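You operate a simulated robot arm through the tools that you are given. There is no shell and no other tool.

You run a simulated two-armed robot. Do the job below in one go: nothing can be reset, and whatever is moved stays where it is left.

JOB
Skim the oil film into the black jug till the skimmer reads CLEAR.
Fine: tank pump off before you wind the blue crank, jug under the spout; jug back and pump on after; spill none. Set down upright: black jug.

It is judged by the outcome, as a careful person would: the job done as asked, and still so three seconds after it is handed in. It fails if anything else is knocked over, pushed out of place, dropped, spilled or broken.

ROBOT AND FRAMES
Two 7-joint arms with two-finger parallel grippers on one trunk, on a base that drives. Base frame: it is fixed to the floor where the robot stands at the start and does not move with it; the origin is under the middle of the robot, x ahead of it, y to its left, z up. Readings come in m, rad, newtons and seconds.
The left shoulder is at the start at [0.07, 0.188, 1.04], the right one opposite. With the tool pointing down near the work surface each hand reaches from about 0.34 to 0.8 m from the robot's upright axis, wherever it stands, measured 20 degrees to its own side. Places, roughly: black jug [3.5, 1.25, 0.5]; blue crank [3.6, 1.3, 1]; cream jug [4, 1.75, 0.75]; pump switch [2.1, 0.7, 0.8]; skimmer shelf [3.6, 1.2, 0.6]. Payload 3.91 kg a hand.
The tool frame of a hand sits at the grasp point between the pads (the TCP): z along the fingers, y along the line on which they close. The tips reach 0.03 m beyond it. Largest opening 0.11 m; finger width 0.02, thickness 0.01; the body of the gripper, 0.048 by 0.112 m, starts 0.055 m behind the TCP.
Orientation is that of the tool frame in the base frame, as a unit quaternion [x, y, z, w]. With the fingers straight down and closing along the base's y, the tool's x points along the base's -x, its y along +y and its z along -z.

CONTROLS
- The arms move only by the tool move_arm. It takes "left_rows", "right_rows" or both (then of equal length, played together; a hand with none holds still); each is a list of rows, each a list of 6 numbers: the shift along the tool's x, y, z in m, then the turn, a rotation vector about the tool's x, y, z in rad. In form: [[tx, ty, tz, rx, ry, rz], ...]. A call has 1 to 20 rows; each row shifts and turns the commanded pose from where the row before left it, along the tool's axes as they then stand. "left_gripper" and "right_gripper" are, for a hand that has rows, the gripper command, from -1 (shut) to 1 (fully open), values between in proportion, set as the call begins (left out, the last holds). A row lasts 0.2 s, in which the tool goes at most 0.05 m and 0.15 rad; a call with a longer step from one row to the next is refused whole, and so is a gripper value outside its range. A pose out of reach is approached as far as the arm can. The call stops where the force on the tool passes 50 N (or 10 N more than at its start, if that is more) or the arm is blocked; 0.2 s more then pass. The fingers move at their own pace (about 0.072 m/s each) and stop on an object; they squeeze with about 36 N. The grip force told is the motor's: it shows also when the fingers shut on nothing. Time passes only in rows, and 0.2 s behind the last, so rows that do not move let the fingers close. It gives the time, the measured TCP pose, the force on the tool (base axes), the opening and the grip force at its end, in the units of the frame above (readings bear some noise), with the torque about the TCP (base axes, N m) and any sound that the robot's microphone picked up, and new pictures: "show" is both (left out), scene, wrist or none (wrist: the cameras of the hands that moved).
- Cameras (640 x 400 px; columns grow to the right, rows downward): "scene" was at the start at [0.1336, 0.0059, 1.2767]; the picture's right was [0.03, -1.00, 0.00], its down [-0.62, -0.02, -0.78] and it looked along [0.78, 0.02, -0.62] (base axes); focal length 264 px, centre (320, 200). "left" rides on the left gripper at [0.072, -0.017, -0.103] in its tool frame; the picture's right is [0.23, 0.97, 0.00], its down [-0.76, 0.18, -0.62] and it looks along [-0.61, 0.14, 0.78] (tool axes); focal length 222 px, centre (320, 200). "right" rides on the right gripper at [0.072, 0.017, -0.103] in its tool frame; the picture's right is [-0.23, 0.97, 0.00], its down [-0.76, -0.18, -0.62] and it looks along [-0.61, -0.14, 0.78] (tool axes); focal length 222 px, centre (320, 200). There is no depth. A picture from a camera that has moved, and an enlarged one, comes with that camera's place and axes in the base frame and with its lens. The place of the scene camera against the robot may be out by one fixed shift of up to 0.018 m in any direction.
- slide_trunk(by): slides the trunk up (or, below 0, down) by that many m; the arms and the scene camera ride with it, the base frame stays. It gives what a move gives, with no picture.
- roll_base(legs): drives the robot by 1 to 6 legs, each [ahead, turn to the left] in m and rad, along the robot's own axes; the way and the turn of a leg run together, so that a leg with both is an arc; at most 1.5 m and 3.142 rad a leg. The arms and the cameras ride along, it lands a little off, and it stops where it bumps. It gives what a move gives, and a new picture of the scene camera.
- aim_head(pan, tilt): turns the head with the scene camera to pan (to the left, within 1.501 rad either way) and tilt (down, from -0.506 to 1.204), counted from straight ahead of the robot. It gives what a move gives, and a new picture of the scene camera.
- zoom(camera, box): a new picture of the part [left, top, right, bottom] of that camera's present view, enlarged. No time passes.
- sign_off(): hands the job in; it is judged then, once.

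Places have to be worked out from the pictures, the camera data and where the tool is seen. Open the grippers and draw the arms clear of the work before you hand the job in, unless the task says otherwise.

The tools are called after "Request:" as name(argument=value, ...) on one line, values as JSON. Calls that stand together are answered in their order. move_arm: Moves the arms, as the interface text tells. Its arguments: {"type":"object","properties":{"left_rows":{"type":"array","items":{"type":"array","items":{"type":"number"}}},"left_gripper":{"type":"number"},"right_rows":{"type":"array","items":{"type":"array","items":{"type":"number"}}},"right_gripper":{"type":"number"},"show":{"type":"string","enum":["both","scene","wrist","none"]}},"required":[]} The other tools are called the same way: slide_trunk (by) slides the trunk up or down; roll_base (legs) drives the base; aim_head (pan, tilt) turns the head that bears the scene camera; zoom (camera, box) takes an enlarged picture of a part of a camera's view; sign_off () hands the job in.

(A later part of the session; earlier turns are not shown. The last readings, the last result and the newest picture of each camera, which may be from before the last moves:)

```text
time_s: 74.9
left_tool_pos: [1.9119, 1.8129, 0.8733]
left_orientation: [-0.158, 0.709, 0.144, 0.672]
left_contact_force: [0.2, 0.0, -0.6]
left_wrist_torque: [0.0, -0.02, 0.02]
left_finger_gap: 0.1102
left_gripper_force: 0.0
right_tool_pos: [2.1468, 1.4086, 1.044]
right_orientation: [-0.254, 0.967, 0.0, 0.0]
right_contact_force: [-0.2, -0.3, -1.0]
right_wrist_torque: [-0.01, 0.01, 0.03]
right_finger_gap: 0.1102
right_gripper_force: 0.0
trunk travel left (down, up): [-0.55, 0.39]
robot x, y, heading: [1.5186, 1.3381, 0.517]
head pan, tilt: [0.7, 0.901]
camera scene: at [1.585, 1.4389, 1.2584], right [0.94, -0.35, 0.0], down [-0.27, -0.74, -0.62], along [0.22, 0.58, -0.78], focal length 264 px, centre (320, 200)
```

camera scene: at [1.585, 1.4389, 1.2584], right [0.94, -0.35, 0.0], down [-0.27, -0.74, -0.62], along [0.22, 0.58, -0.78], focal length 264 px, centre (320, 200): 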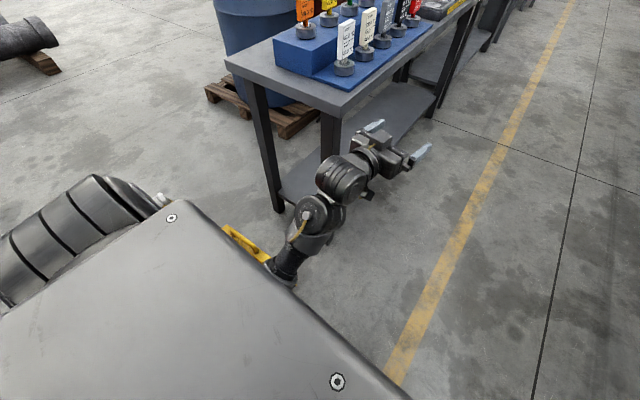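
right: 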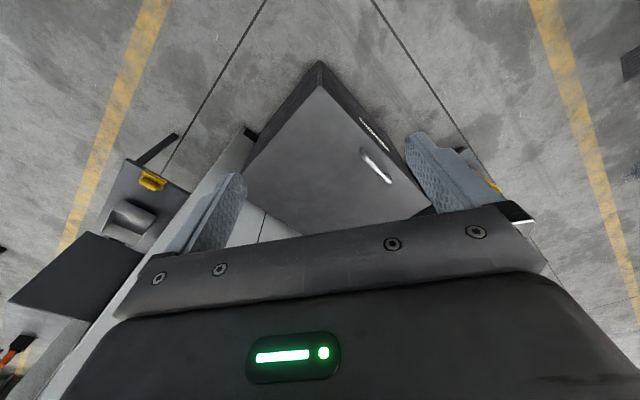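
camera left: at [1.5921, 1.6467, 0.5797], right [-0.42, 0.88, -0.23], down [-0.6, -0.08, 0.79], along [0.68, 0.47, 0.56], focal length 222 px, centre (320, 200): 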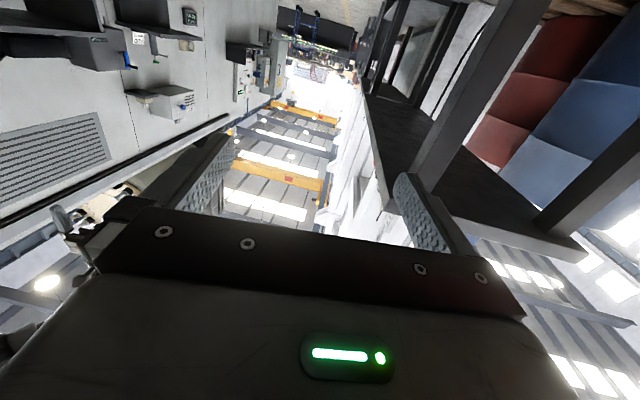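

The arm now has a free elbow-down posture with the hand horizontal, good for the crank. I shift the hand away from the bench and drive 1.0 m on, then look right.

Request:
move_arm(left_rows=[[-0.01, -0.03, 0, 0, 0, 0], [-0.01, -0.03, 0, 0, 0, 0], [-0.01, -0.03, 0, 0, 0, 0], [0, 0, 0, 0, 0, 0]], show="none")

Request:
roll_base(legs=[[1.1, 0.05]])

Request:
aim_head(pan=-0.5, tilt=0.5)

```text
time_s: 75.7
left_tool_pos: [1.9285, 1.7864, 0.8847]
left_orientation: [-0.103, 0.719, 0.233, 0.647]
left_contact_force: [0.0, -0.9, -0.7]
left_wrist_torque: [-0.02, -0.03, 0.0]
left_finger_gap: 0.11
left_gripper_force: 0.0
right_tool_pos: [2.1468, 1.4088, 1.0443]
right_orientation: [-0.256, 0.967, 0.0, 0.0]
right_contact_force: [0.2, 0.4, 0.8]
right_wrist_torque: [0.04, -0.01, 0.02]
right_finger_gap: 0.1101
right_gripper_force: 0.0
trunk travel left (down, up): [-0.55, 0.39]
robot x, y, heading: [1.5137, 1.3412, 0.517]
head pan, tilt: [0.7, 0.901]
stopped in row 4 (left hand): the arm was blocked; the commanded pose is now the measured one
```

```text
time_s: 81.3
left_tool_pos: [2.828, 2.3968, 0.8844]
left_orientation: [-0.131, 0.714, 0.257, 0.637]
left_contact_force: [-0.6, -0.8, 0.4]
left_wrist_torque: [0.02, 0.02, 0.0]
left_finger_gap: 0.11
left_gripper_force: 0.1
right_tool_pos: [3.0766, 2.039, 1.0445]
right_orientation: [-0.292, 0.956, 0.0, -0.001]
right_contact_force: [-0.3, -0.7, 0.8]
right_wrist_torque: [-0.01, 0.03, -0.01]
right_finger_gap: 0.1101
right_gripper_force: 0.0
trunk travel left (down, up): [-0.55, 0.39]
robot x, y, heading: [2.4568, 1.92, 0.591]
head pan, tilt: [0.7, 0.901]
camera scene: at [2.5147, 2.0259, 1.2583], right [0.96, -0.27, 0.0], down [-0.21, -0.75, -0.62], along [0.17, 0.6, -0.78], focal length 264 px, centre (320, 200)
```

scene: 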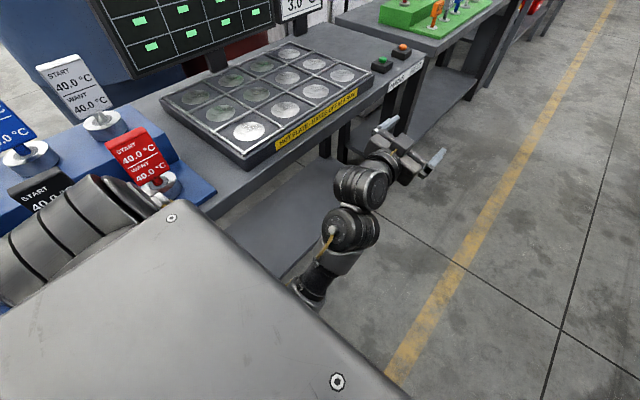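

```text
time_s: 82.8
left_tool_pos: [2.8299, 2.3979, 0.885]
left_orientation: [-0.13, 0.715, 0.257, 0.637]
left_contact_force: [1.6, 0.7, 0.0]
left_wrist_torque: [0.01, -0.01, 0.0]
left_finger_gap: 0.1099
left_gripper_force: 0.1
right_tool_pos: [3.0766, 2.0393, 1.0448]
right_orientation: [-0.292, 0.956, 0.0, 0.0]
right_contact_force: [-0.3, 0.2, -0.9]
right_wrist_torque: [-0.02, 0.03, 0.0]
right_finger_gap: 0.11
right_gripper_force: 0.0
trunk travel left (down, up): [-0.55, 0.39]
robot x, y, heading: [2.4567, 1.9238, 0.594]
head pan, tilt: [-0.499, 0.499]
camera scene: at [2.5845, 1.9618, 1.2922], right [0.1, -1.0, 0.0], down [-0.48, -0.05, -0.88], along [0.87, 0.08, -0.48], focal length 264 px, centre (320, 200)
```

scene: 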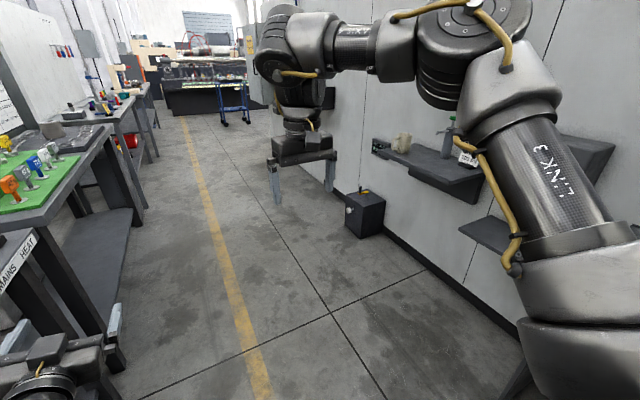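

I'm at about 3.1 m along the aisle, the skimmer should be to my right ahead. I look there before turning.

Request:
aim_head(pan=-1.1, tilt=0.4)

Request:
aim_head(pan=-1.5, tilt=0.5)

```text
time_s: 83.8
left_tool_pos: [2.83, 2.3979, 0.8842]
left_orientation: [-0.13, 0.715, 0.258, 0.637]
left_contact_force: [-0.3, 0.5, -0.1]
left_wrist_torque: [0.04, 0.0, 0.0]
left_finger_gap: 0.11
left_gripper_force: 0.1
right_tool_pos: [3.0774, 2.0388, 1.0461]
right_orientation: [-0.292, 0.956, 0.0, 0.0]
right_contact_force: [-0.4, 0.7, 0.0]
right_wrist_torque: [0.03, 0.0, -0.02]
right_finger_gap: 0.1101
right_gripper_force: 0.1
trunk travel left (down, up): [-0.55, 0.39]
robot x, y, heading: [2.4543, 1.9211, 0.596]
head pan, tilt: [-1.1, 0.4]
camera scene: at [2.575, 1.9083, 1.3014], right [-0.48, -0.88, 0.0], down [-0.34, 0.19, -0.92], along [0.81, -0.45, -0.39], focal length 264 px, centre (320, 200)
```

scene: 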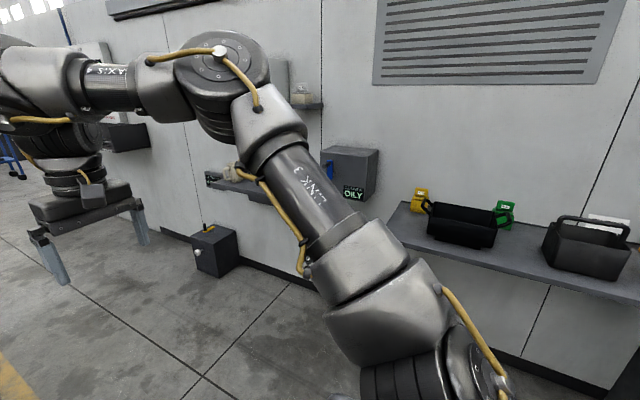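

```text
time_s: 84.6
left_tool_pos: [2.8294, 2.3984, 0.8847]
left_orientation: [-0.13, 0.715, 0.257, 0.637]
left_contact_force: [-0.2, -0.5, 0.8]
left_wrist_torque: [-0.04, 0.0, -0.02]
left_finger_gap: 0.1102
left_gripper_force: 0.0
right_tool_pos: [3.0768, 2.0396, 1.0451]
right_orientation: [-0.292, 0.956, 0.0, 0.001]
right_contact_force: [-0.5, 0.0, 1.3]
right_wrist_torque: [-0.02, 0.02, 0.01]
right_finger_gap: 0.1101
right_gripper_force: 0.0
trunk travel left (down, up): [-0.55, 0.39]
robot x, y, heading: [2.4533, 1.922, 0.598]
head pan, tilt: [-1.499, 0.499]
camera scene: at [2.5502, 1.8816, 1.2923], right [-0.79, -0.62, 0.0], down [-0.3, 0.38, -0.88], along [0.54, -0.69, -0.48], focal length 264 px, centre (320, 200)
```

scene: 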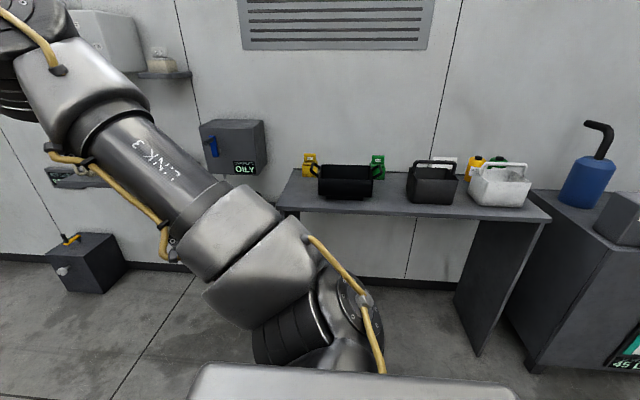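

The skimmer is a wall box with a blue crank, shelf and jug below hidden by my arm. I move toward the middle of the aisle in front of it and turn to face the wall.

Request:
roll_base(legs=[[0, -0.3], [0.45, 0], [0, -1.29]])

Request:
aim_head(pan=0.0, tilt=0.55)

```text
time_s: 91.5
left_tool_pos: [3.3336, 1.6526, 0.8847]
left_orientation: [0.427, 0.588, -0.282, 0.626]
left_contact_force: [-0.1, -0.4, 0.0]
left_wrist_torque: [0.02, -0.01, 0.0]
left_finger_gap: 0.1102
left_gripper_force: 0.1
right_tool_pos: [2.9655, 1.4217, 1.0454]
right_orientation: [0.489, 0.872, 0.0, -0.001]
right_contact_force: [0.1, 0.4, -0.5]
right_wrist_torque: [0.02, 0.01, 0.0]
right_finger_gap: 0.1101
right_gripper_force: 0.1
trunk travel left (down, up): [-0.55, 0.39]
robot x, y, heading: [2.8773, 2.048, -1.017]
head pan, tilt: [-1.499, 0.499]
camera scene: at [2.8249, 1.9559, 1.2922], right [-0.58, 0.81, 0.0], down [0.39, 0.28, -0.88], along [-0.71, -0.51, -0.48], focal length 264 px, centre (320, 200)
```

scene: 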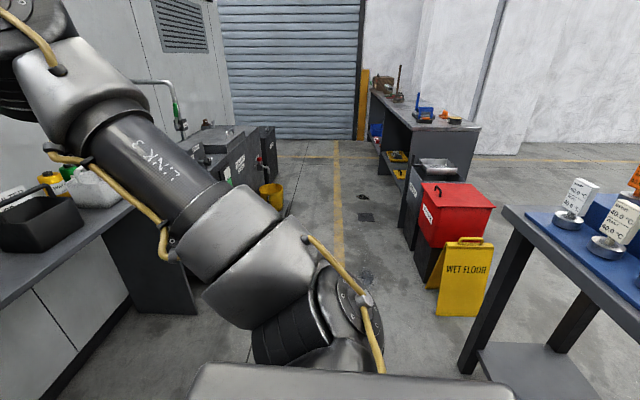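

```text
time_s: 93.1
left_tool_pos: [3.3347, 1.653, 0.8856]
left_orientation: [0.426, 0.588, -0.282, 0.627]
left_contact_force: [-0.1, -0.6, -0.4]
left_wrist_torque: [-0.01, 0.02, -0.05]
left_finger_gap: 0.1101
left_gripper_force: 0.0
right_tool_pos: [2.9638, 1.4221, 1.044]
right_orientation: [0.489, 0.872, 0.0, -0.001]
right_contact_force: [0.3, -0.6, -0.3]
right_wrist_torque: [0.01, 0.0, 0.02]
right_finger_gap: 0.1099
right_gripper_force: 0.0
trunk travel left (down, up): [-0.55, 0.39]
robot x, y, heading: [2.8715, 2.0473, -1.021]
head pan, tilt: [0.0, 0.55]
camera scene: at [2.9461, 1.9323, 1.2877], right [-0.85, -0.52, 0.0], down [-0.27, 0.45, -0.85], along [0.44, -0.73, -0.52], focal length 264 px, centre (320, 200)
```

scene: 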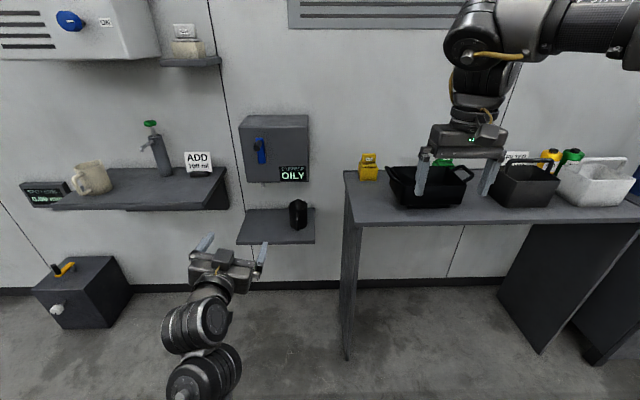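

The skimmer with blue crank, its shelf and the black jug are now in view. I zoom in.

Request:
zoom(camera="scene", box=[215, 100, 345, 260])

Request:
zoom(camera="scene", box=[230, 105, 330, 185])

Request:
zoom(camera="scene", box=[0, 0, 240, 220])

```text
2.50 times, centred on (280, 180) of scene
camera zoom: at [2.9461, 1.9323, 1.2877], right [-0.85, -0.52, 0.0], down [-0.27, 0.45, -0.85], along [0.44, -0.73, -0.52], focal length 659 px, centre (420, 250)
```

zoom: 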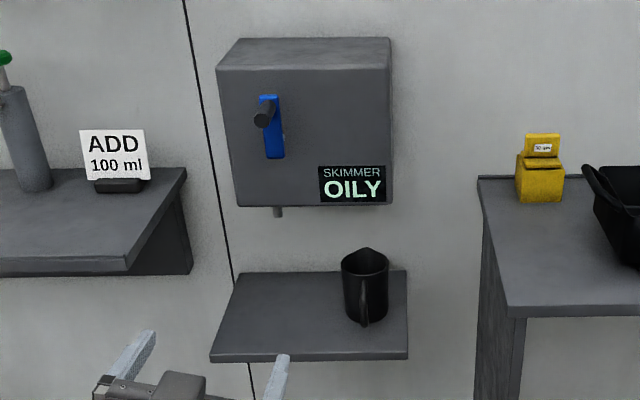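

```text
5.00 times, centred on (280, 145) of scene
camera zoom: at [2.9461, 1.9323, 1.2877], right [-0.85, -0.52, 0.0], down [-0.27, 0.45, -0.85], along [0.44, -0.73, -0.52], focal length 1318 px, centre (520, 475)
```

zoom: 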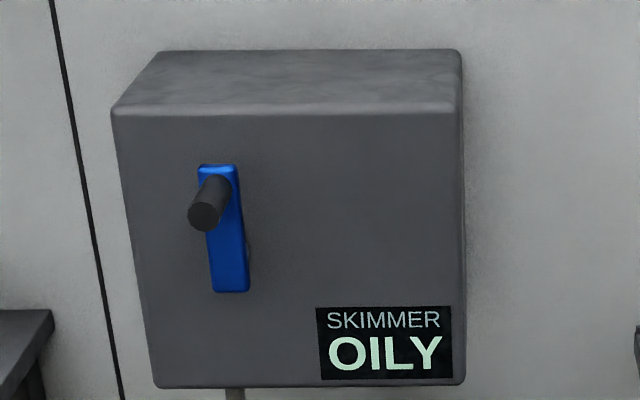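

```text
1.82 times, centred on (120, 110) of scene
camera zoom: at [2.9461, 1.9323, 1.2877], right [-0.85, -0.52, 0.0], down [-0.27, 0.45, -0.85], along [0.44, -0.73, -0.52], focal length 479 px, centre (684, 364)
```

zoom: 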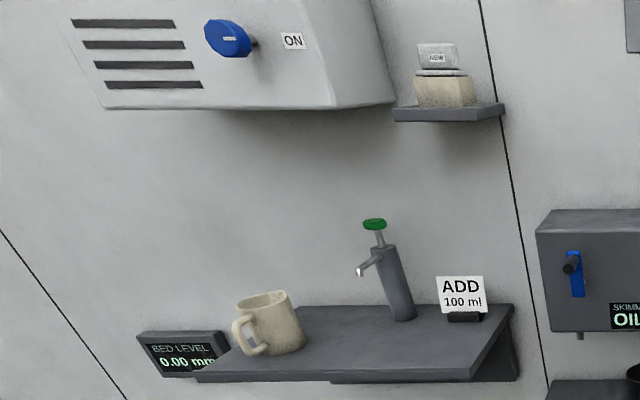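

The blue crank has a black handle at top, the spout is under the box's left part, and the jug stands at the shelf's right end with its handle toward me. I level the left hand, lower it below the box level, then see whether the arm posture allows it.

Request:
move_arm(left_rows=[[0, 0, -0.02, 0, 0, -0.102], [0, 0, -0.02, 0, 0, -0.102], [0, 0, -0.02, -0.042, -0.054, 0], [0.03, 0, 0, 0, 0, 0], [0.03, 0, 0, 0, 0, 0], [0.03, 0, 0, 0, 0, 0], [0.03, 0, 0, 0, 0, 0], [0.03, 0, 0, 0, 0, 0], [0.03, 0, 0, 0, 0, 0], [0, 0, 0, 0, 0, 0]])

```text
time_s: 95.3
left_tool_pos: [3.3021, 1.7045, 0.7087]
left_orientation: [0.343, 0.619, -0.342, 0.619]
left_contact_force: [-0.2, -0.2, -1.0]
left_wrist_torque: [0.02, -0.02, 0.01]
left_finger_gap: 0.1097
left_gripper_force: 0.1
right_tool_pos: [2.9647, 1.4223, 1.0454]
right_orientation: [0.49, 0.872, 0.0, -0.001]
right_contact_force: [0.1, 0.6, 0.0]
right_wrist_torque: [-0.01, -0.01, 0.01]
right_finger_gap: 0.1104
right_gripper_force: 0.0
trunk travel left (down, up): [-0.55, 0.39]
robot x, y, heading: [2.8777, 2.0465, -1.022]
head pan, tilt: [0.0, 0.55]
camera scene: at [2.9459, 1.9325, 1.2877], right [-0.85, -0.52, 0.0], down [-0.27, 0.45, -0.85], along [0.45, -0.73, -0.52], focal length 264 px, centre (320, 200)
camera left: at [3.2327, 1.7831, 0.637], right [0.82, 0.52, -0.23], down [-0.18, 0.62, 0.76], along [0.54, -0.59, 0.61], focal length 222 px, centre (320, 200)
```

scene: 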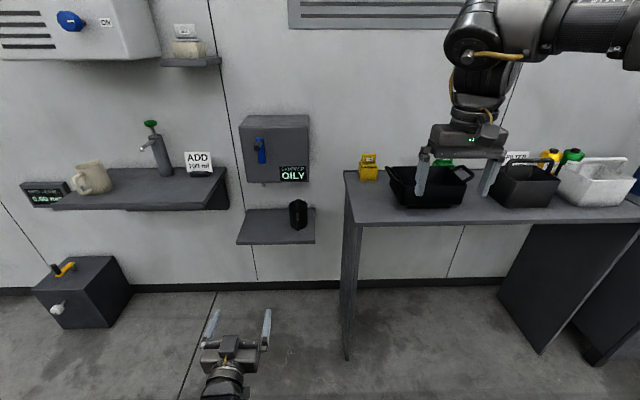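
left: 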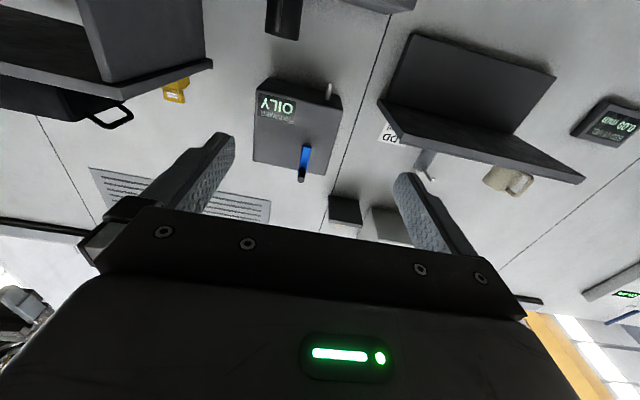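

The hand moves freely here. Wrist and scene views put the crank handle end near [3.553, 1.327, 1.00], the spout near [3.65, 1.228, 0.77] and the jug near [3.48, 1.22, 0.65]. Before driving nearer I look down to judge the base's footprint against the bench leg.

Request:
aim_head(pan=-0.2, tilt=1.2)

```text
time_s: 96.3
left_tool_pos: [3.3028, 1.7045, 0.7092]
left_orientation: [0.342, 0.619, -0.341, 0.619]
left_contact_force: [-0.1, 0.2, 0.6]
left_wrist_torque: [-0.02, -0.01, 0.01]
left_finger_gap: 0.1099
left_gripper_force: 0.1
right_tool_pos: [2.964, 1.4234, 1.045]
right_orientation: [0.489, 0.872, 0.001, -0.001]
right_contact_force: [-0.3, -0.4, 0.1]
right_wrist_torque: [-0.01, -0.01, -0.02]
right_finger_gap: 0.1101
right_gripper_force: 0.1
trunk travel left (down, up): [-0.55, 0.39]
robot x, y, heading: [2.8738, 2.0463, -1.02]
head pan, tilt: [-0.201, 1.201]
camera scene: at [2.9184, 1.9563, 1.2386], right [-0.94, -0.34, 0.0], down [-0.32, 0.88, -0.36], along [0.12, -0.34, -0.93], focal length 264 px, centre (320, 200)
```

scene: 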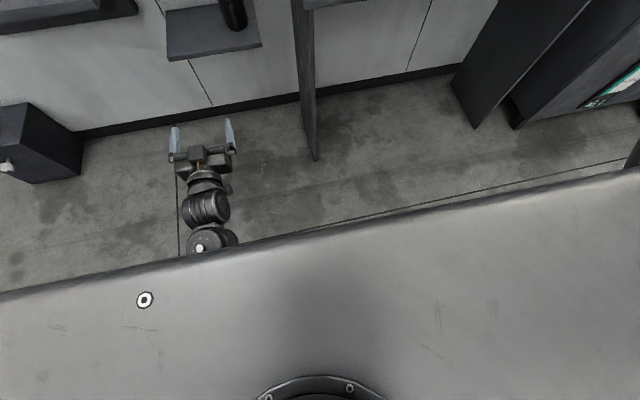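

The floor is visible from about 0.42 m ahead of the axis, so the base ends before that; the bench leg is 0.81 m ahead. Driving 0.30 m is safe.

Request:
roll_base(legs=[[0.3, 0.01]])

Request:
aim_head(pan=0.2, tilt=0.6)

Request:
zoom(camera="left", box=[0, 0, 640, 400])

```text
time_s: 98.3
left_tool_pos: [3.4594, 1.4612, 0.7095]
left_orientation: [0.339, 0.621, -0.338, 0.62]
left_contact_force: [0.6, 0.3, -0.9]
left_wrist_torque: [-0.02, -0.02, -0.01]
left_finger_gap: 0.11
left_gripper_force: 0.2
right_tool_pos: [3.1249, 1.1752, 1.0429]
right_orientation: [0.485, 0.875, 0.0, -0.001]
right_contact_force: [-0.6, 0.0, -0.2]
right_wrist_torque: [0.02, 0.01, -0.01]
right_finger_gap: 0.1098
right_gripper_force: 0.1
trunk travel left (down, up): [-0.55, 0.39]
robot x, y, heading: [3.0308, 1.8002, -1.01]
head pan, tilt: [-0.201, 1.201]
camera scene: at [3.0729, 1.7093, 1.2385], right [-0.94, -0.35, 0.0], down [-0.33, 0.87, -0.36], along [0.13, -0.34, -0.93], focal length 264 px, centre (320, 200)
```

scene: 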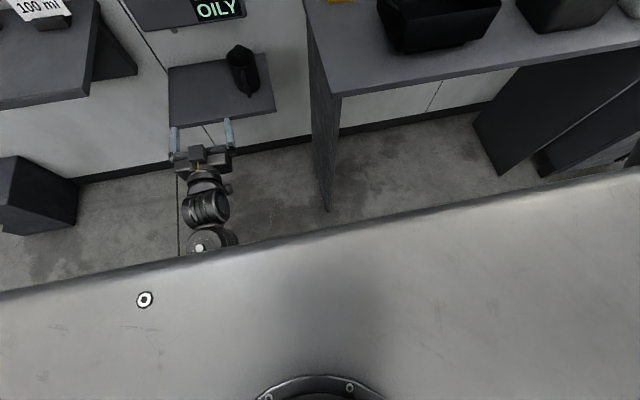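

```text
time_s: 99.3
left_tool_pos: [3.4592, 1.4617, 0.7102]
left_orientation: [0.339, 0.621, -0.338, 0.62]
left_contact_force: [-1.1, 0.0, 0.1]
left_wrist_torque: [0.01, -0.01, -0.04]
left_finger_gap: 0.11
left_gripper_force: 0.1
right_tool_pos: [3.1247, 1.1756, 1.0439]
right_orientation: [0.485, 0.875, 0.0, -0.001]
right_contact_force: [-0.2, -0.4, 0.2]
right_wrist_torque: [0.01, 0.01, -0.05]
right_finger_gap: 0.1101
right_gripper_force: 0.1
trunk travel left (down, up): [-0.55, 0.39]
robot x, y, heading: [3.0264, 1.802, -1.011]
head pan, tilt: [0.201, 0.6]
camera scene: at [3.1137, 1.6982, 1.2831], right [-0.72, -0.69, 0.0], down [-0.39, 0.41, -0.82], along [0.57, -0.6, -0.57], focal length 264 px, centre (320, 200)
```

scene: 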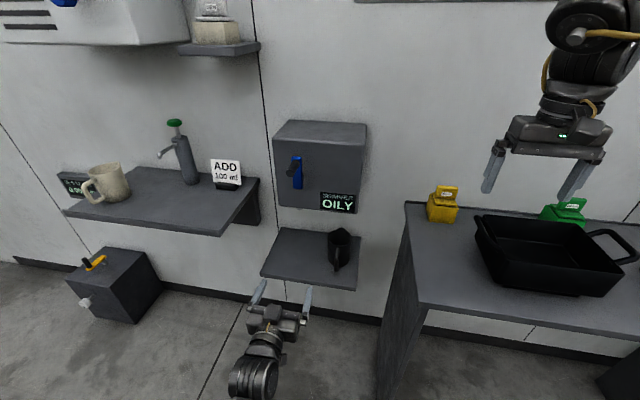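

```text
1.00 times, centred on (320, 200) of left (not enlarged: the box is as wide or as high as the picture)
camera zoom: at [3.3888, 1.5401, 0.6372], right [0.82, 0.53, -0.23], down [-0.19, 0.62, 0.76], along [0.54, -0.58, 0.61], focal length 222 px, centre (320, 200)
```

zoom: 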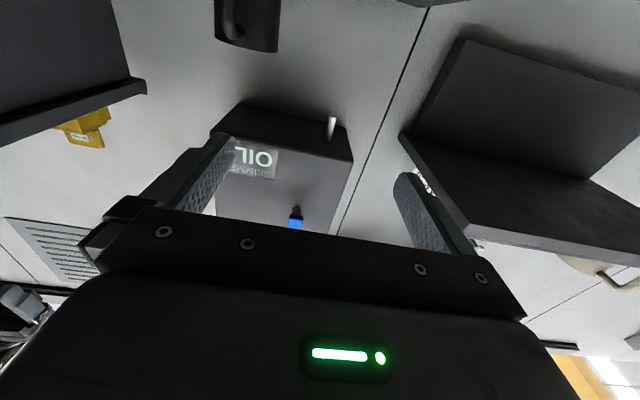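

I zoom on the shelf, jug and crank from here.

Request:
zoom(camera="scene", box=[230, 215, 390, 335])

Request:
zoom(camera="scene", box=[255, 110, 385, 220])

Request:
zoom(camera="left", box=[200, 0, 380, 120])

```text
3.33 times, centred on (310, 275) of scene
camera zoom: at [3.1137, 1.6982, 1.2831], right [-0.72, -0.69, 0.0], down [-0.39, 0.41, -0.82], along [0.57, -0.6, -0.57], focal length 878 px, centre (353, -50)
```

zoom: 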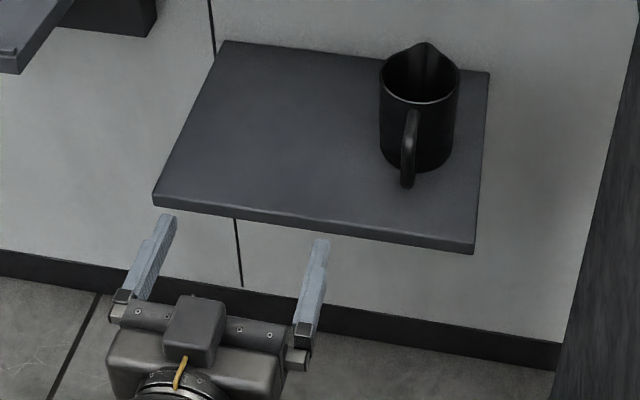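

```text
3.64 times, centred on (320, 165) of scene
camera zoom: at [3.1137, 1.6982, 1.2831], right [-0.72, -0.69, 0.0], down [-0.39, 0.41, -0.82], along [0.57, -0.6, -0.57], focal length 958 px, centre (320, 327)
```

zoom: 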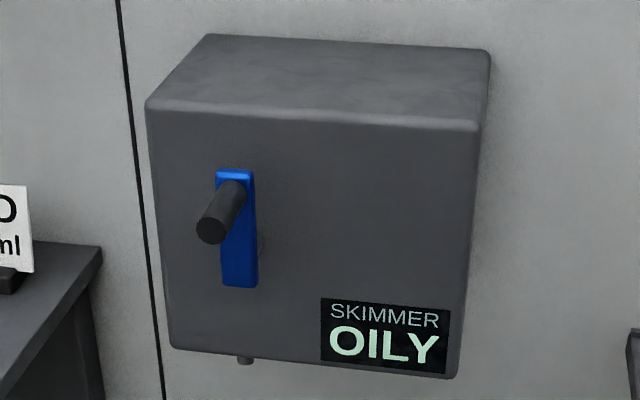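

```text
3.33 times, centred on (290, 60) of left
camera zoom: at [3.3888, 1.5401, 0.6372], right [0.82, 0.53, -0.23], down [-0.19, 0.62, 0.76], along [0.54, -0.58, 0.61], focal length 740 px, centre (420, 667)
```

zoom: 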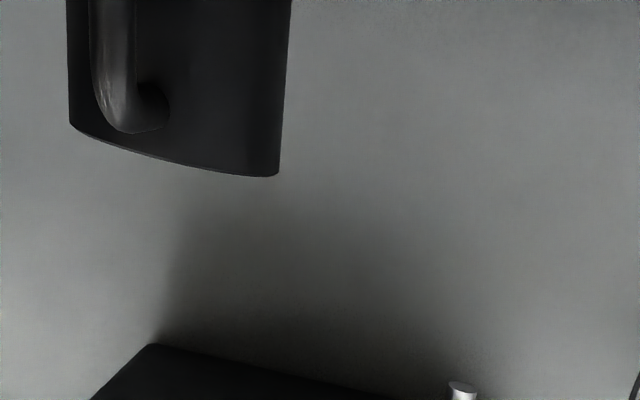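

Jug is at about [3.505, 1.192], from z 0.60 to 0.69, 80 mm wide, handle toward me; spout tip about [3.645, 1.233, 0.76]. To pass over the jug's handle I'll grip the body with the hand tilted 40° down; I pitch the hand now, raising it a little.

Request:
move_arm(left_rows=[[-0.02, 0, 0, 0, 0.14, 0], [-0.02, 0, 0, 0, 0.14, 0], [0, 0, 0, 0, 0.14, 0], [0, 0, 0, 0, 0.14, 0], [0, 0, 0, 0, 0.14, 0], [0, 0, 0, 0, 0, 0]])

```text
time_s: 100.3
left_tool_pos: [3.517, 1.5017, 0.7306]
left_orientation: [0.456, 0.729, -0.155, 0.487]
left_contact_force: [-0.8, -1.0, -0.4]
left_wrist_torque: [0.02, -0.01, 0.03]
left_finger_gap: 0.1099
left_gripper_force: 0.2
right_tool_pos: [3.1259, 1.1758, 1.0443]
right_orientation: [0.484, 0.875, 0.0, 0.0]
right_contact_force: [0.3, 0.5, -0.8]
right_wrist_torque: [0.0, -0.02, -0.02]
right_finger_gap: 0.11
right_gripper_force: 0.0
trunk travel left (down, up): [-0.55, 0.39]
robot x, y, heading: [3.0277, 1.8017, -1.013]
head pan, tilt: [0.201, 0.6]
stopped in row 4 (left hand): the arm was blocked; the commanded pose is now the measured one
camera scene: at [3.1139, 1.6975, 1.283], right [-0.72, -0.69, 0.0], down [-0.39, 0.41, -0.82], along [0.57, -0.6, -0.57], focal length 264 px, centre (320, 200)
camera left: at [3.4359, 1.5983, 0.7155], right [0.77, 0.64, 0.02], down [-0.13, 0.12, 0.98], along [0.63, -0.76, 0.17], focal length 222 px, centre (320, 200)
```

scene: 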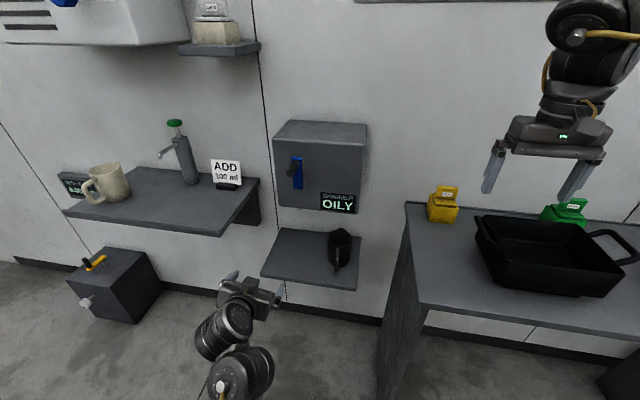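
left: 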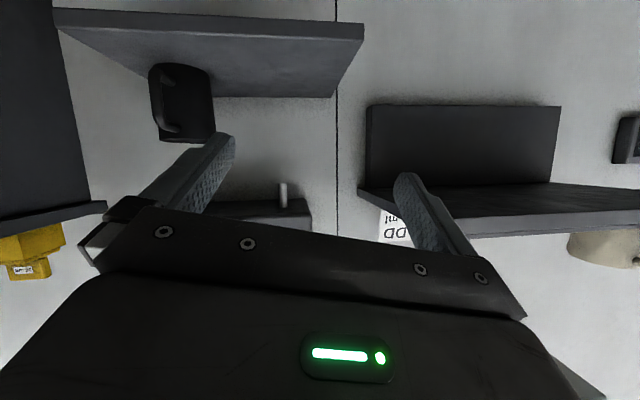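

The arm bumped itself (no contact with the surroundings), but this view shows shelf, jug and spout well. I zoom for better measurement.

Request:
zoom(camera="left", box=[60, 0, 380, 200])

Request:
zoom(camera="left", box=[130, 40, 250, 160])

Request:
zoom(camera="scene", box=[195, 240, 315, 400])

```text
2.00 times, centred on (220, 100) of left
camera zoom: at [3.4359, 1.5983, 0.7155], right [0.77, 0.64, 0.02], down [-0.13, 0.12, 0.98], along [0.63, -0.76, 0.17], focal length 444 px, centre (520, 400)
```

zoom: 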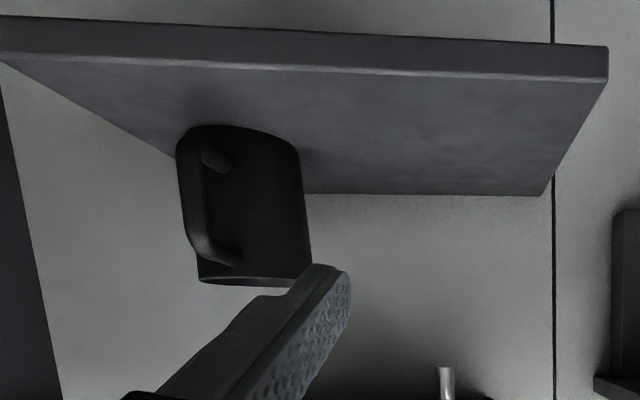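

```text
3.33 times, centred on (190, 100) of left
camera zoom: at [3.4359, 1.5983, 0.7155], right [0.77, 0.64, 0.02], down [-0.13, 0.12, 0.98], along [0.63, -0.76, 0.17], focal length 740 px, centre (753, 533)
```

zoom: 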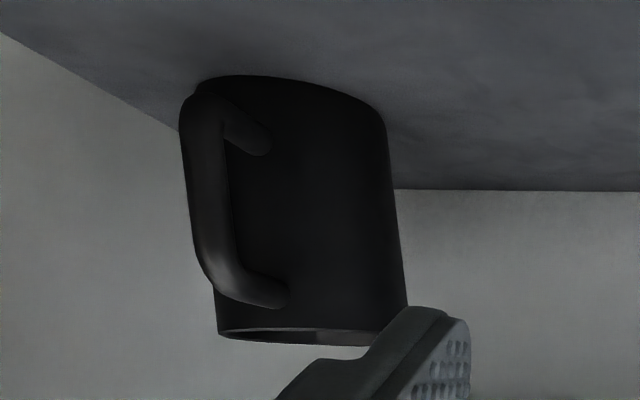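

```text
2.50 times, centred on (255, 320) of scene
camera zoom: at [3.1139, 1.6975, 1.283], right [-0.72, -0.69, 0.0], down [-0.39, 0.41, -0.82], along [0.57, -0.6, -0.57], focal length 659 px, centre (482, -100)
```

zoom: 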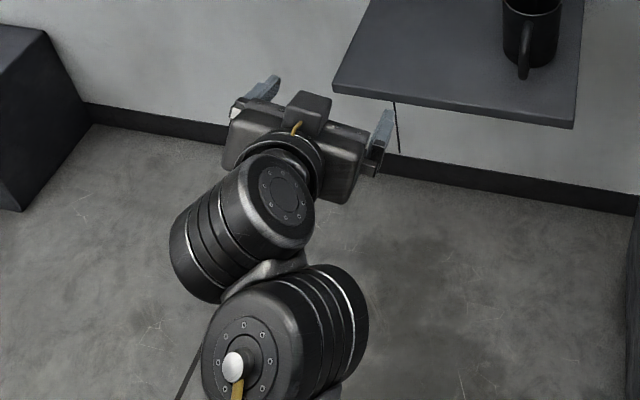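

Both views agree: jug axis [3.505, 1.192], rim z 0.683, base 0.58; spout tip [3.643, 1.240, 0.757]. A 28° down tilt is enough to clear the jug's handle; I level the roll, fix the yaw and move to a pre-grasp in front of the jug.

Request:
move_arm(left_rows=[[-0.013, -0.028, 0.003, 0.019, -0.004, -0.031], [-0.013, -0.028, 0.003, 0.019, -0.004, -0.031], [-0.013, -0.028, 0.003, 0.019, -0.004, -0.031], [-0.013, -0.028, 0.003, 0.019, -0.004, -0.031], [-0.013, -0.028, 0.003, 0.019, -0.004, -0.031], [-0.013, -0.028, 0.003, 0.019, -0.004, -0.031], [0, 0, 0, 0, 0, 0]])

```text
time_s: 101.0
left_tool_pos: [3.525, 1.4897, 0.726]
left_orientation: [0.477, 0.711, -0.11, 0.504]
left_contact_force: [1.0, -0.9, -0.8]
left_wrist_torque: [0.01, 0.06, 0.0]
left_finger_gap: 0.1102
left_gripper_force: 0.0
right_tool_pos: [3.1256, 1.1758, 1.0434]
right_orientation: [0.484, 0.875, 0.0, 0.0]
right_contact_force: [-0.2, -0.6, 0.0]
right_wrist_torque: [-0.03, -0.02, 0.01]
right_finger_gap: 0.1101
right_gripper_force: 0.0
trunk travel left (down, up): [-0.55, 0.39]
robot x, y, heading: [3.0296, 1.8011, -1.006]
head pan, tilt: [0.201, 0.6]
stopped in row 3 (left hand): the arm was blocked; the commanded pose is now the measured one
camera scene: at [3.1137, 1.6984, 1.2832], right [-0.72, -0.69, 0.0], down [-0.39, 0.41, -0.83], along [0.57, -0.6, -0.56], focal length 264 px, centre (320, 200)
camera left: at [3.4455, 1.5879, 0.7093], right [0.76, 0.64, 0.13], down [-0.21, 0.06, 0.98], along [0.61, -0.77, 0.18], focal length 222 px, centre (320, 200)
```

scene: 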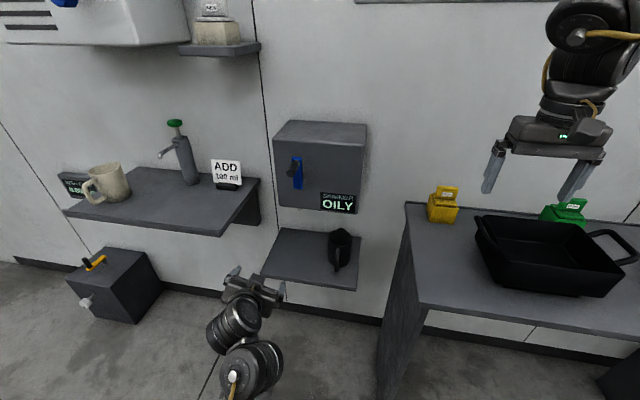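
left: 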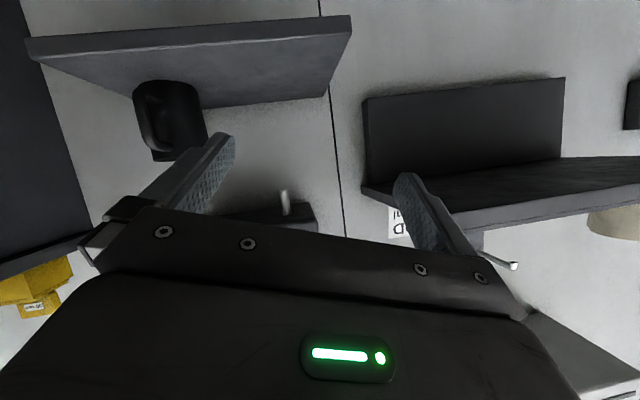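

The elbow-low posture of the left arm blocks itself. I back the base off 0.3 m to get free room and rework the left arm's posture.

Request:
roll_base(legs=[[-0.3, 0]])

Request:
move_arm(left_rows=[[-0.03, 0, 0, 0, -0.12, -0.05], [-0.03, 0, 0, 0, -0.12, -0.05], [-0.03, 0, 0, 0, -0.12, -0.05], [-0.03, 0, 0.01, 0, -0.12, -0.05], [-0.03, 0, 0.02, 0, 0, 0], [-0.03, 0, 0.02, 0, 0, 0], [-0.03, 0, 0.02, 0, 0, 0], [-0.03, 0, 0.02, 0, 0, 0], [0, 0, 0, 0, 0, 0]])

```text
time_s: 103.0
left_tool_pos: [3.3641, 1.7429, 0.7266]
left_orientation: [0.479, 0.711, -0.111, 0.503]
left_contact_force: [0.2, 0.3, 0.4]
left_wrist_torque: [0.01, 0.02, 0.0]
left_finger_gap: 0.1099
left_gripper_force: 0.0
right_tool_pos: [2.9632, 1.4318, 1.0457]
right_orientation: [0.485, 0.874, 0.0, 0.0]
right_contact_force: [0.0, 0.3, 0.5]
right_wrist_torque: [-0.01, -0.03, -0.01]
right_finger_gap: 0.1098
right_gripper_force: 0.1
trunk travel left (down, up): [-0.55, 0.39]
robot x, y, heading: [2.8673, 2.0576, -1.008]
head pan, tilt: [0.201, 0.6]
camera scene: at [2.9533, 1.9538, 1.2832], right [-0.73, -0.69, 0.0], down [-0.39, 0.41, -0.83], along [0.57, -0.6, -0.56], focal length 264 px, centre (320, 200)
```

scene: 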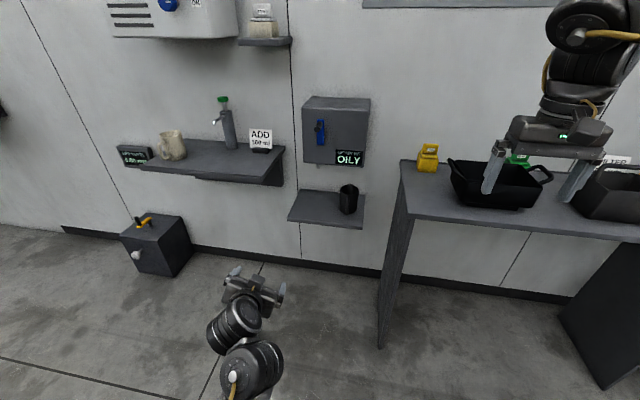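

```text
time_s: 105.0
left_tool_pos: [3.4031, 1.6119, 0.9494]
left_orientation: [0.366, 0.615, -0.27, 0.644]
left_contact_force: [0.4, -0.3, -0.5]
left_wrist_torque: [0.02, 0.0, 0.0]
left_finger_gap: 0.1099
left_gripper_force: 0.0
right_tool_pos: [2.9643, 1.4317, 1.0443]
right_orientation: [0.484, 0.875, -0.001, -0.001]
right_contact_force: [-0.4, 0.1, 0.5]
right_wrist_torque: [0.0, -0.02, 0.03]
right_finger_gap: 0.11
right_gripper_force: 0.0
trunk travel left (down, up): [-0.55, 0.39]
robot x, y, heading: [2.8652, 2.0577, -1.01]
head pan, tilt: [0.201, 0.6]
camera scene: at [2.9539, 1.9536, 1.2832], right [-0.73, -0.69, 0.0], down [-0.39, 0.41, -0.83], along [0.57, -0.6, -0.56], focal length 264 px, centre (320, 200)
camera left: at [3.3344, 1.6915, 0.8772], right [0.8, 0.59, -0.09], down [-0.3, 0.53, 0.79], along [0.52, -0.61, 0.6], focal length 222 px, centre (320, 200)
```

scene: 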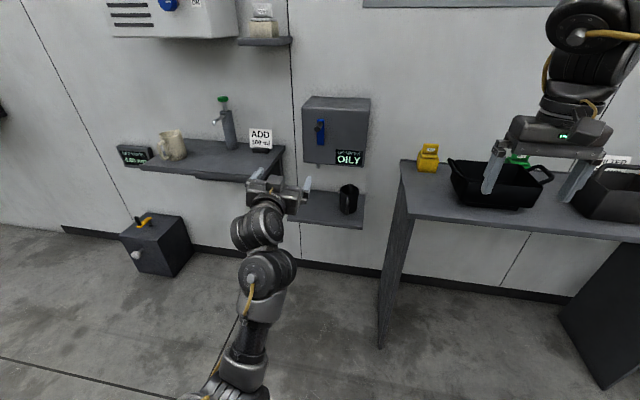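
left: 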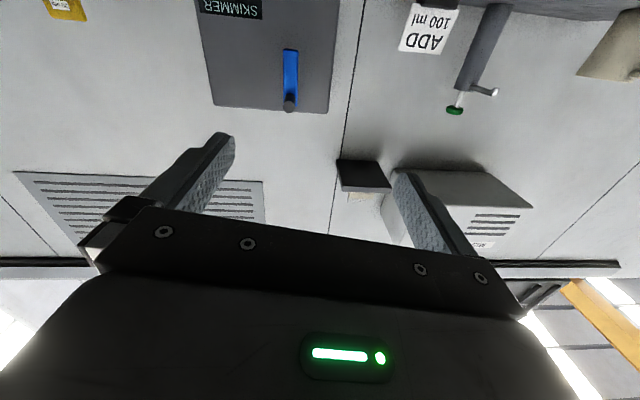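

Here the arm is comfortable with the hand horizontal. New plan for the jug: hold it by its handle with a level hand and slide it along the shelf, so nothing tilts. I level the hand, draw it back and lower it to the handle's height.

Request:
move_arm(left_rows=[[0, 0, -0.02, 0.022, -0.008, -0.047], [0, 0, -0.02, 0.022, -0.008, -0.046], [0, 0, -0.02, 0.022, -0.008, -0.046], [0.03, 0, 0, 0, 0, 0], [0.03, 0, 0, 0, 0, 0], [0.03, 0, 0, 0, 0, 0], [0.03, 0, 0, 0, 0, 0], [0.03, 0, 0, 0, 0, 0], [0.03, 0, 0, 0, 0, 0], [0.03, 0, 0, 0, 0, 0], [0.03, 0, 0, 0, 0, 0], [0.03, 0, 0, 0, 0, 0], [0.03, 0, 0, 0, 0, 0], [0, 0, 0, 0, 0, 0]])

```text
time_s: 108.0
left_tool_pos: [3.3671, 1.6607, 0.6478]
left_orientation: [0.339, 0.622, -0.338, 0.619]
left_contact_force: [0.1, 0.3, 0.7]
left_wrist_torque: [-0.04, 0.0, -0.03]
left_finger_gap: 0.1101
left_gripper_force: 0.0
right_tool_pos: [2.9643, 1.4306, 1.0443]
right_orientation: [0.484, 0.875, -0.001, 0.0]
right_contact_force: [-0.7, 0.1, 0.1]
right_wrist_torque: [-0.03, 0.02, -0.04]
right_finger_gap: 0.1099
right_gripper_force: 0.0
trunk travel left (down, up): [-0.55, 0.39]
robot x, y, heading: [2.8641, 2.057, -1.015]
head pan, tilt: [0.201, 0.6]
camera scene: at [2.9536, 1.9533, 1.2832], right [-0.73, -0.69, 0.0], down [-0.39, 0.41, -0.83], along [0.57, -0.6, -0.56], focal length 264 px, centre (320, 200)
camera left: at [3.296, 1.7379, 0.5757], right [0.82, 0.53, -0.23], down [-0.18, 0.62, 0.76], along [0.54, -0.58, 0.6], focal length 222 px, centre (320, 200)
```

scene: 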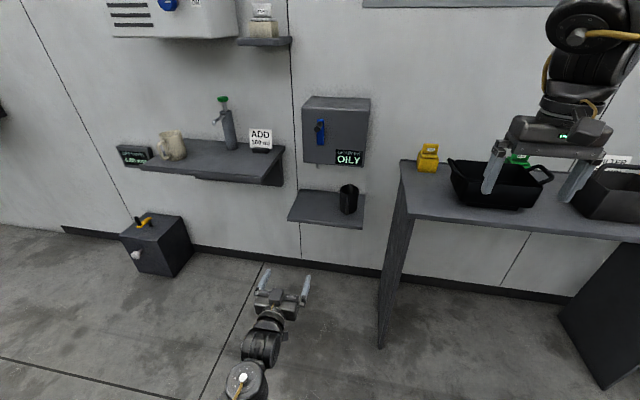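
left: 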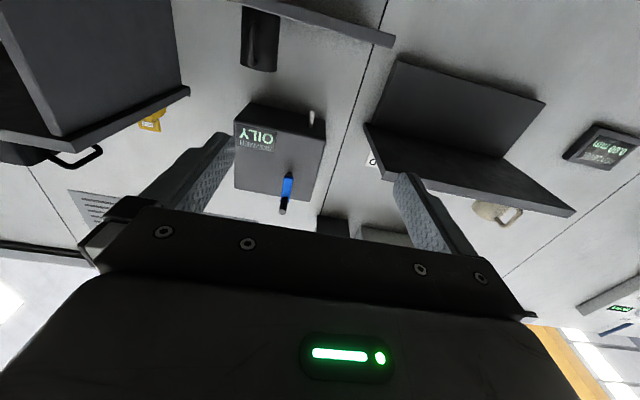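

Level hand at handle height. I roll the base 0.32 m ahead so that the fingertips come to just before the shelf edge, left of the jug.

Request:
roll_base(legs=[[0.32, 0.005]])

Request:
zoom(camera="scene", box=[230, 205, 390, 325])

Request:
zoom(camera="left", box=[0, 0, 640, 400])

```text
time_s: 110.1
left_tool_pos: [3.5395, 1.3968, 0.6479]
left_orientation: [0.337, 0.623, -0.336, 0.62]
left_contact_force: [0.2, -0.4, 0.5]
left_wrist_torque: [-0.02, -0.03, 0.01]
left_finger_gap: 0.1099
left_gripper_force: 0.0
right_tool_pos: [3.1384, 1.1651, 1.0438]
right_orientation: [0.481, 0.876, 0.001, -0.001]
right_contact_force: [0.4, -0.4, -0.4]
right_wrist_torque: [0.03, 0.04, -0.02]
right_finger_gap: 0.11
right_gripper_force: 0.1
trunk travel left (down, up): [-0.55, 0.39]
robot x, y, heading: [3.0398, 1.7871, -1.005]
head pan, tilt: [0.201, 0.6]
camera scene: at [3.1239, 1.6861, 1.2831], right [-0.72, -0.69, 0.0], down [-0.39, 0.41, -0.82], along [0.57, -0.59, -0.57], focal length 264 px, centre (320, 200)
```

scene: 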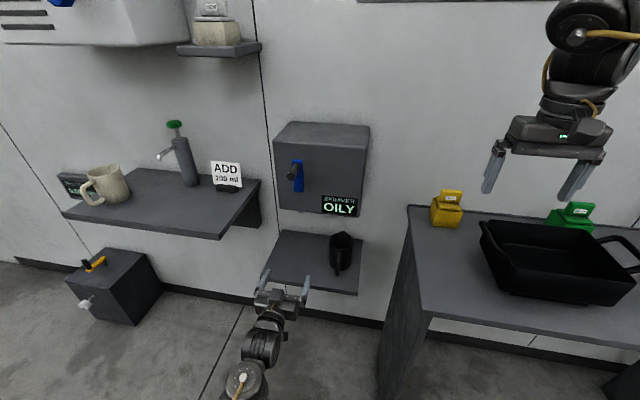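

```text
3.33 times, centred on (310, 265) of scene
camera zoom: at [3.1239, 1.6861, 1.2831], right [-0.72, -0.69, 0.0], down [-0.39, 0.41, -0.82], along [0.57, -0.59, -0.57], focal length 878 px, centre (353, -17)
```

zoom: 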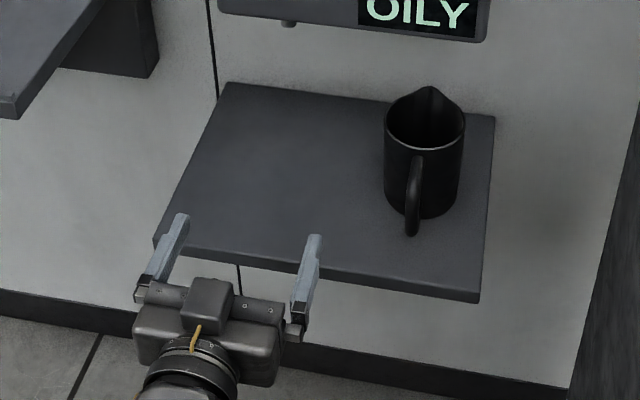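

```text
1.00 times, centred on (320, 200) of left (not enlarged: the box is as wide or as high as the picture)
camera zoom: at [3.4678, 1.4742, 0.5756], right [0.81, 0.53, -0.23], down [-0.19, 0.62, 0.77], along [0.55, -0.58, 0.6], focal length 222 px, centre (320, 200)
```

zoom: 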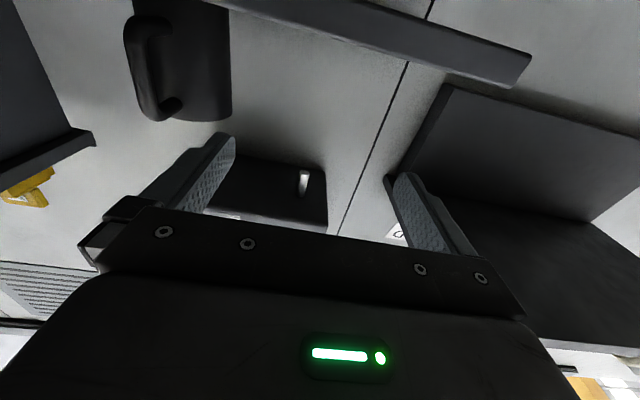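

The handle's outer bar is near [3.463, 1.256]; the hand must go 0.14 m right, then 0.08 m ahead. I shift right first, staying in front of the handle.

Request:
move_arm(left_rows=[[0.001, -0.02, 0, 0, 0, 0], [0.001, -0.02, 0, 0, 0, 0], [0.001, -0.02, 0, 0, 0, 0], [0.001, -0.02, 0, 0, 0, 0], [0.001, -0.02, 0, 0, 0, 0], [0.001, -0.02, 0, 0, 0, 0], [0.001, -0.02, 0, 0, 0, 0], [0, 0, 0, 0, 0, 0]])

Request:
zoom(camera="scene", box=[260, 205, 390, 315])

Request:
zoom(camera="left", box=[160, 0, 480, 200])

```text
time_s: 112.1
left_tool_pos: [3.4528, 1.3426, 0.6202]
left_orientation: [0.364, 0.611, -0.305, 0.633]
left_contact_force: [0.4, 0.3, -0.6]
left_wrist_torque: [0.03, -0.01, -0.02]
left_finger_gap: 0.11
left_gripper_force: 0.0
right_tool_pos: [3.1377, 1.1654, 1.0445]
right_orientation: [0.481, 0.877, -0.001, 0.0]
right_contact_force: [-0.2, 0.4, -0.4]
right_wrist_torque: [0.0, -0.04, -0.01]
right_finger_gap: 0.1101
right_gripper_force: 0.0
trunk travel left (down, up): [-0.55, 0.39]
robot x, y, heading: [3.0384, 1.7864, -1.008]
head pan, tilt: [0.201, 0.6]
stopped in row 8 (left hand): the arm was blocked; the commanded pose is now the measured one
camera scene: at [3.1235, 1.6866, 1.2831], right [-0.72, -0.7, 0.0], down [-0.39, 0.41, -0.82], along [0.57, -0.59, -0.57], focal length 264 px, centre (320, 200)
camera left: at [3.3863, 1.4236, 0.5484], right [0.83, 0.55, -0.14], down [-0.25, 0.57, 0.78], along [0.51, -0.61, 0.61], focal length 222 px, centre (320, 200)
```

scene: 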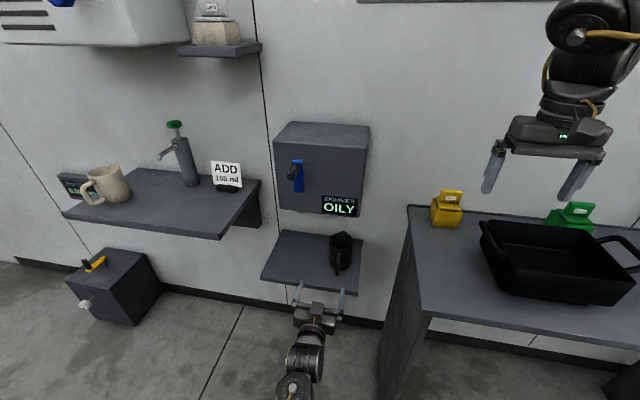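
left: 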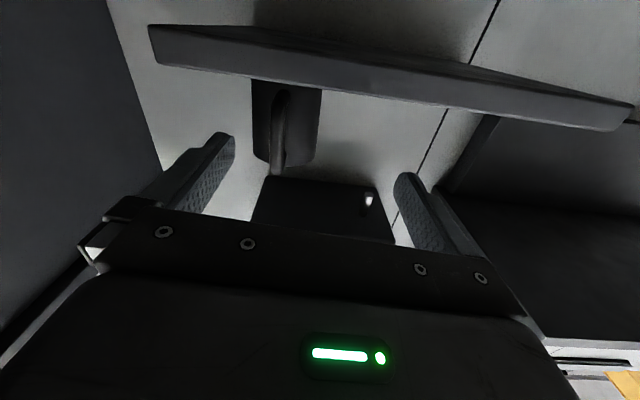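

```text
3.64 times, centred on (325, 260) of scene
camera zoom: at [3.1235, 1.6866, 1.2831], right [-0.72, -0.7, 0.0], down [-0.39, 0.41, -0.82], along [0.57, -0.59, -0.57], focal length 958 px, centre (302, -18)
```

zoom: 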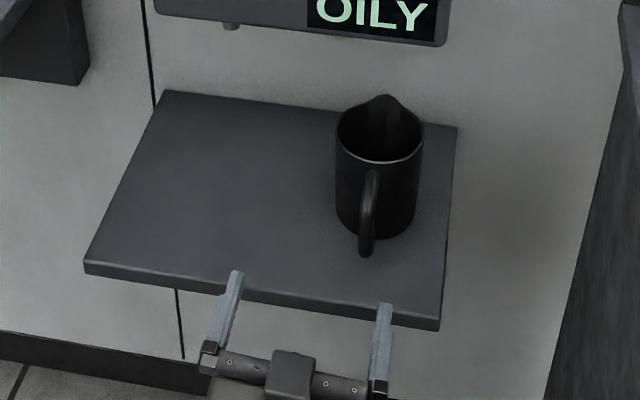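

```text
2.00 times, centred on (320, 100) of left
camera zoom: at [3.3863, 1.4236, 0.5484], right [0.83, 0.55, -0.14], down [-0.25, 0.57, 0.78], along [0.51, -0.61, 0.61], focal length 444 px, centre (320, 400)
```

zoom: 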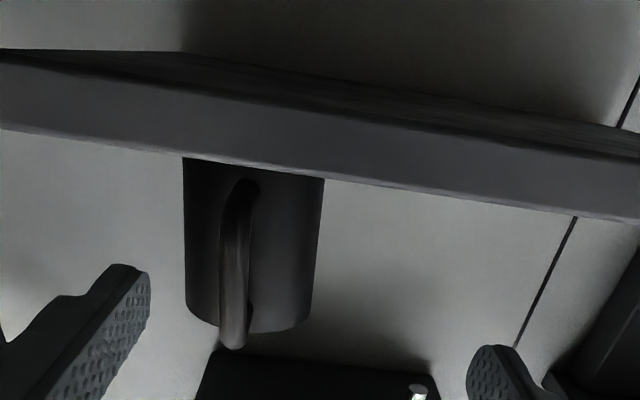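

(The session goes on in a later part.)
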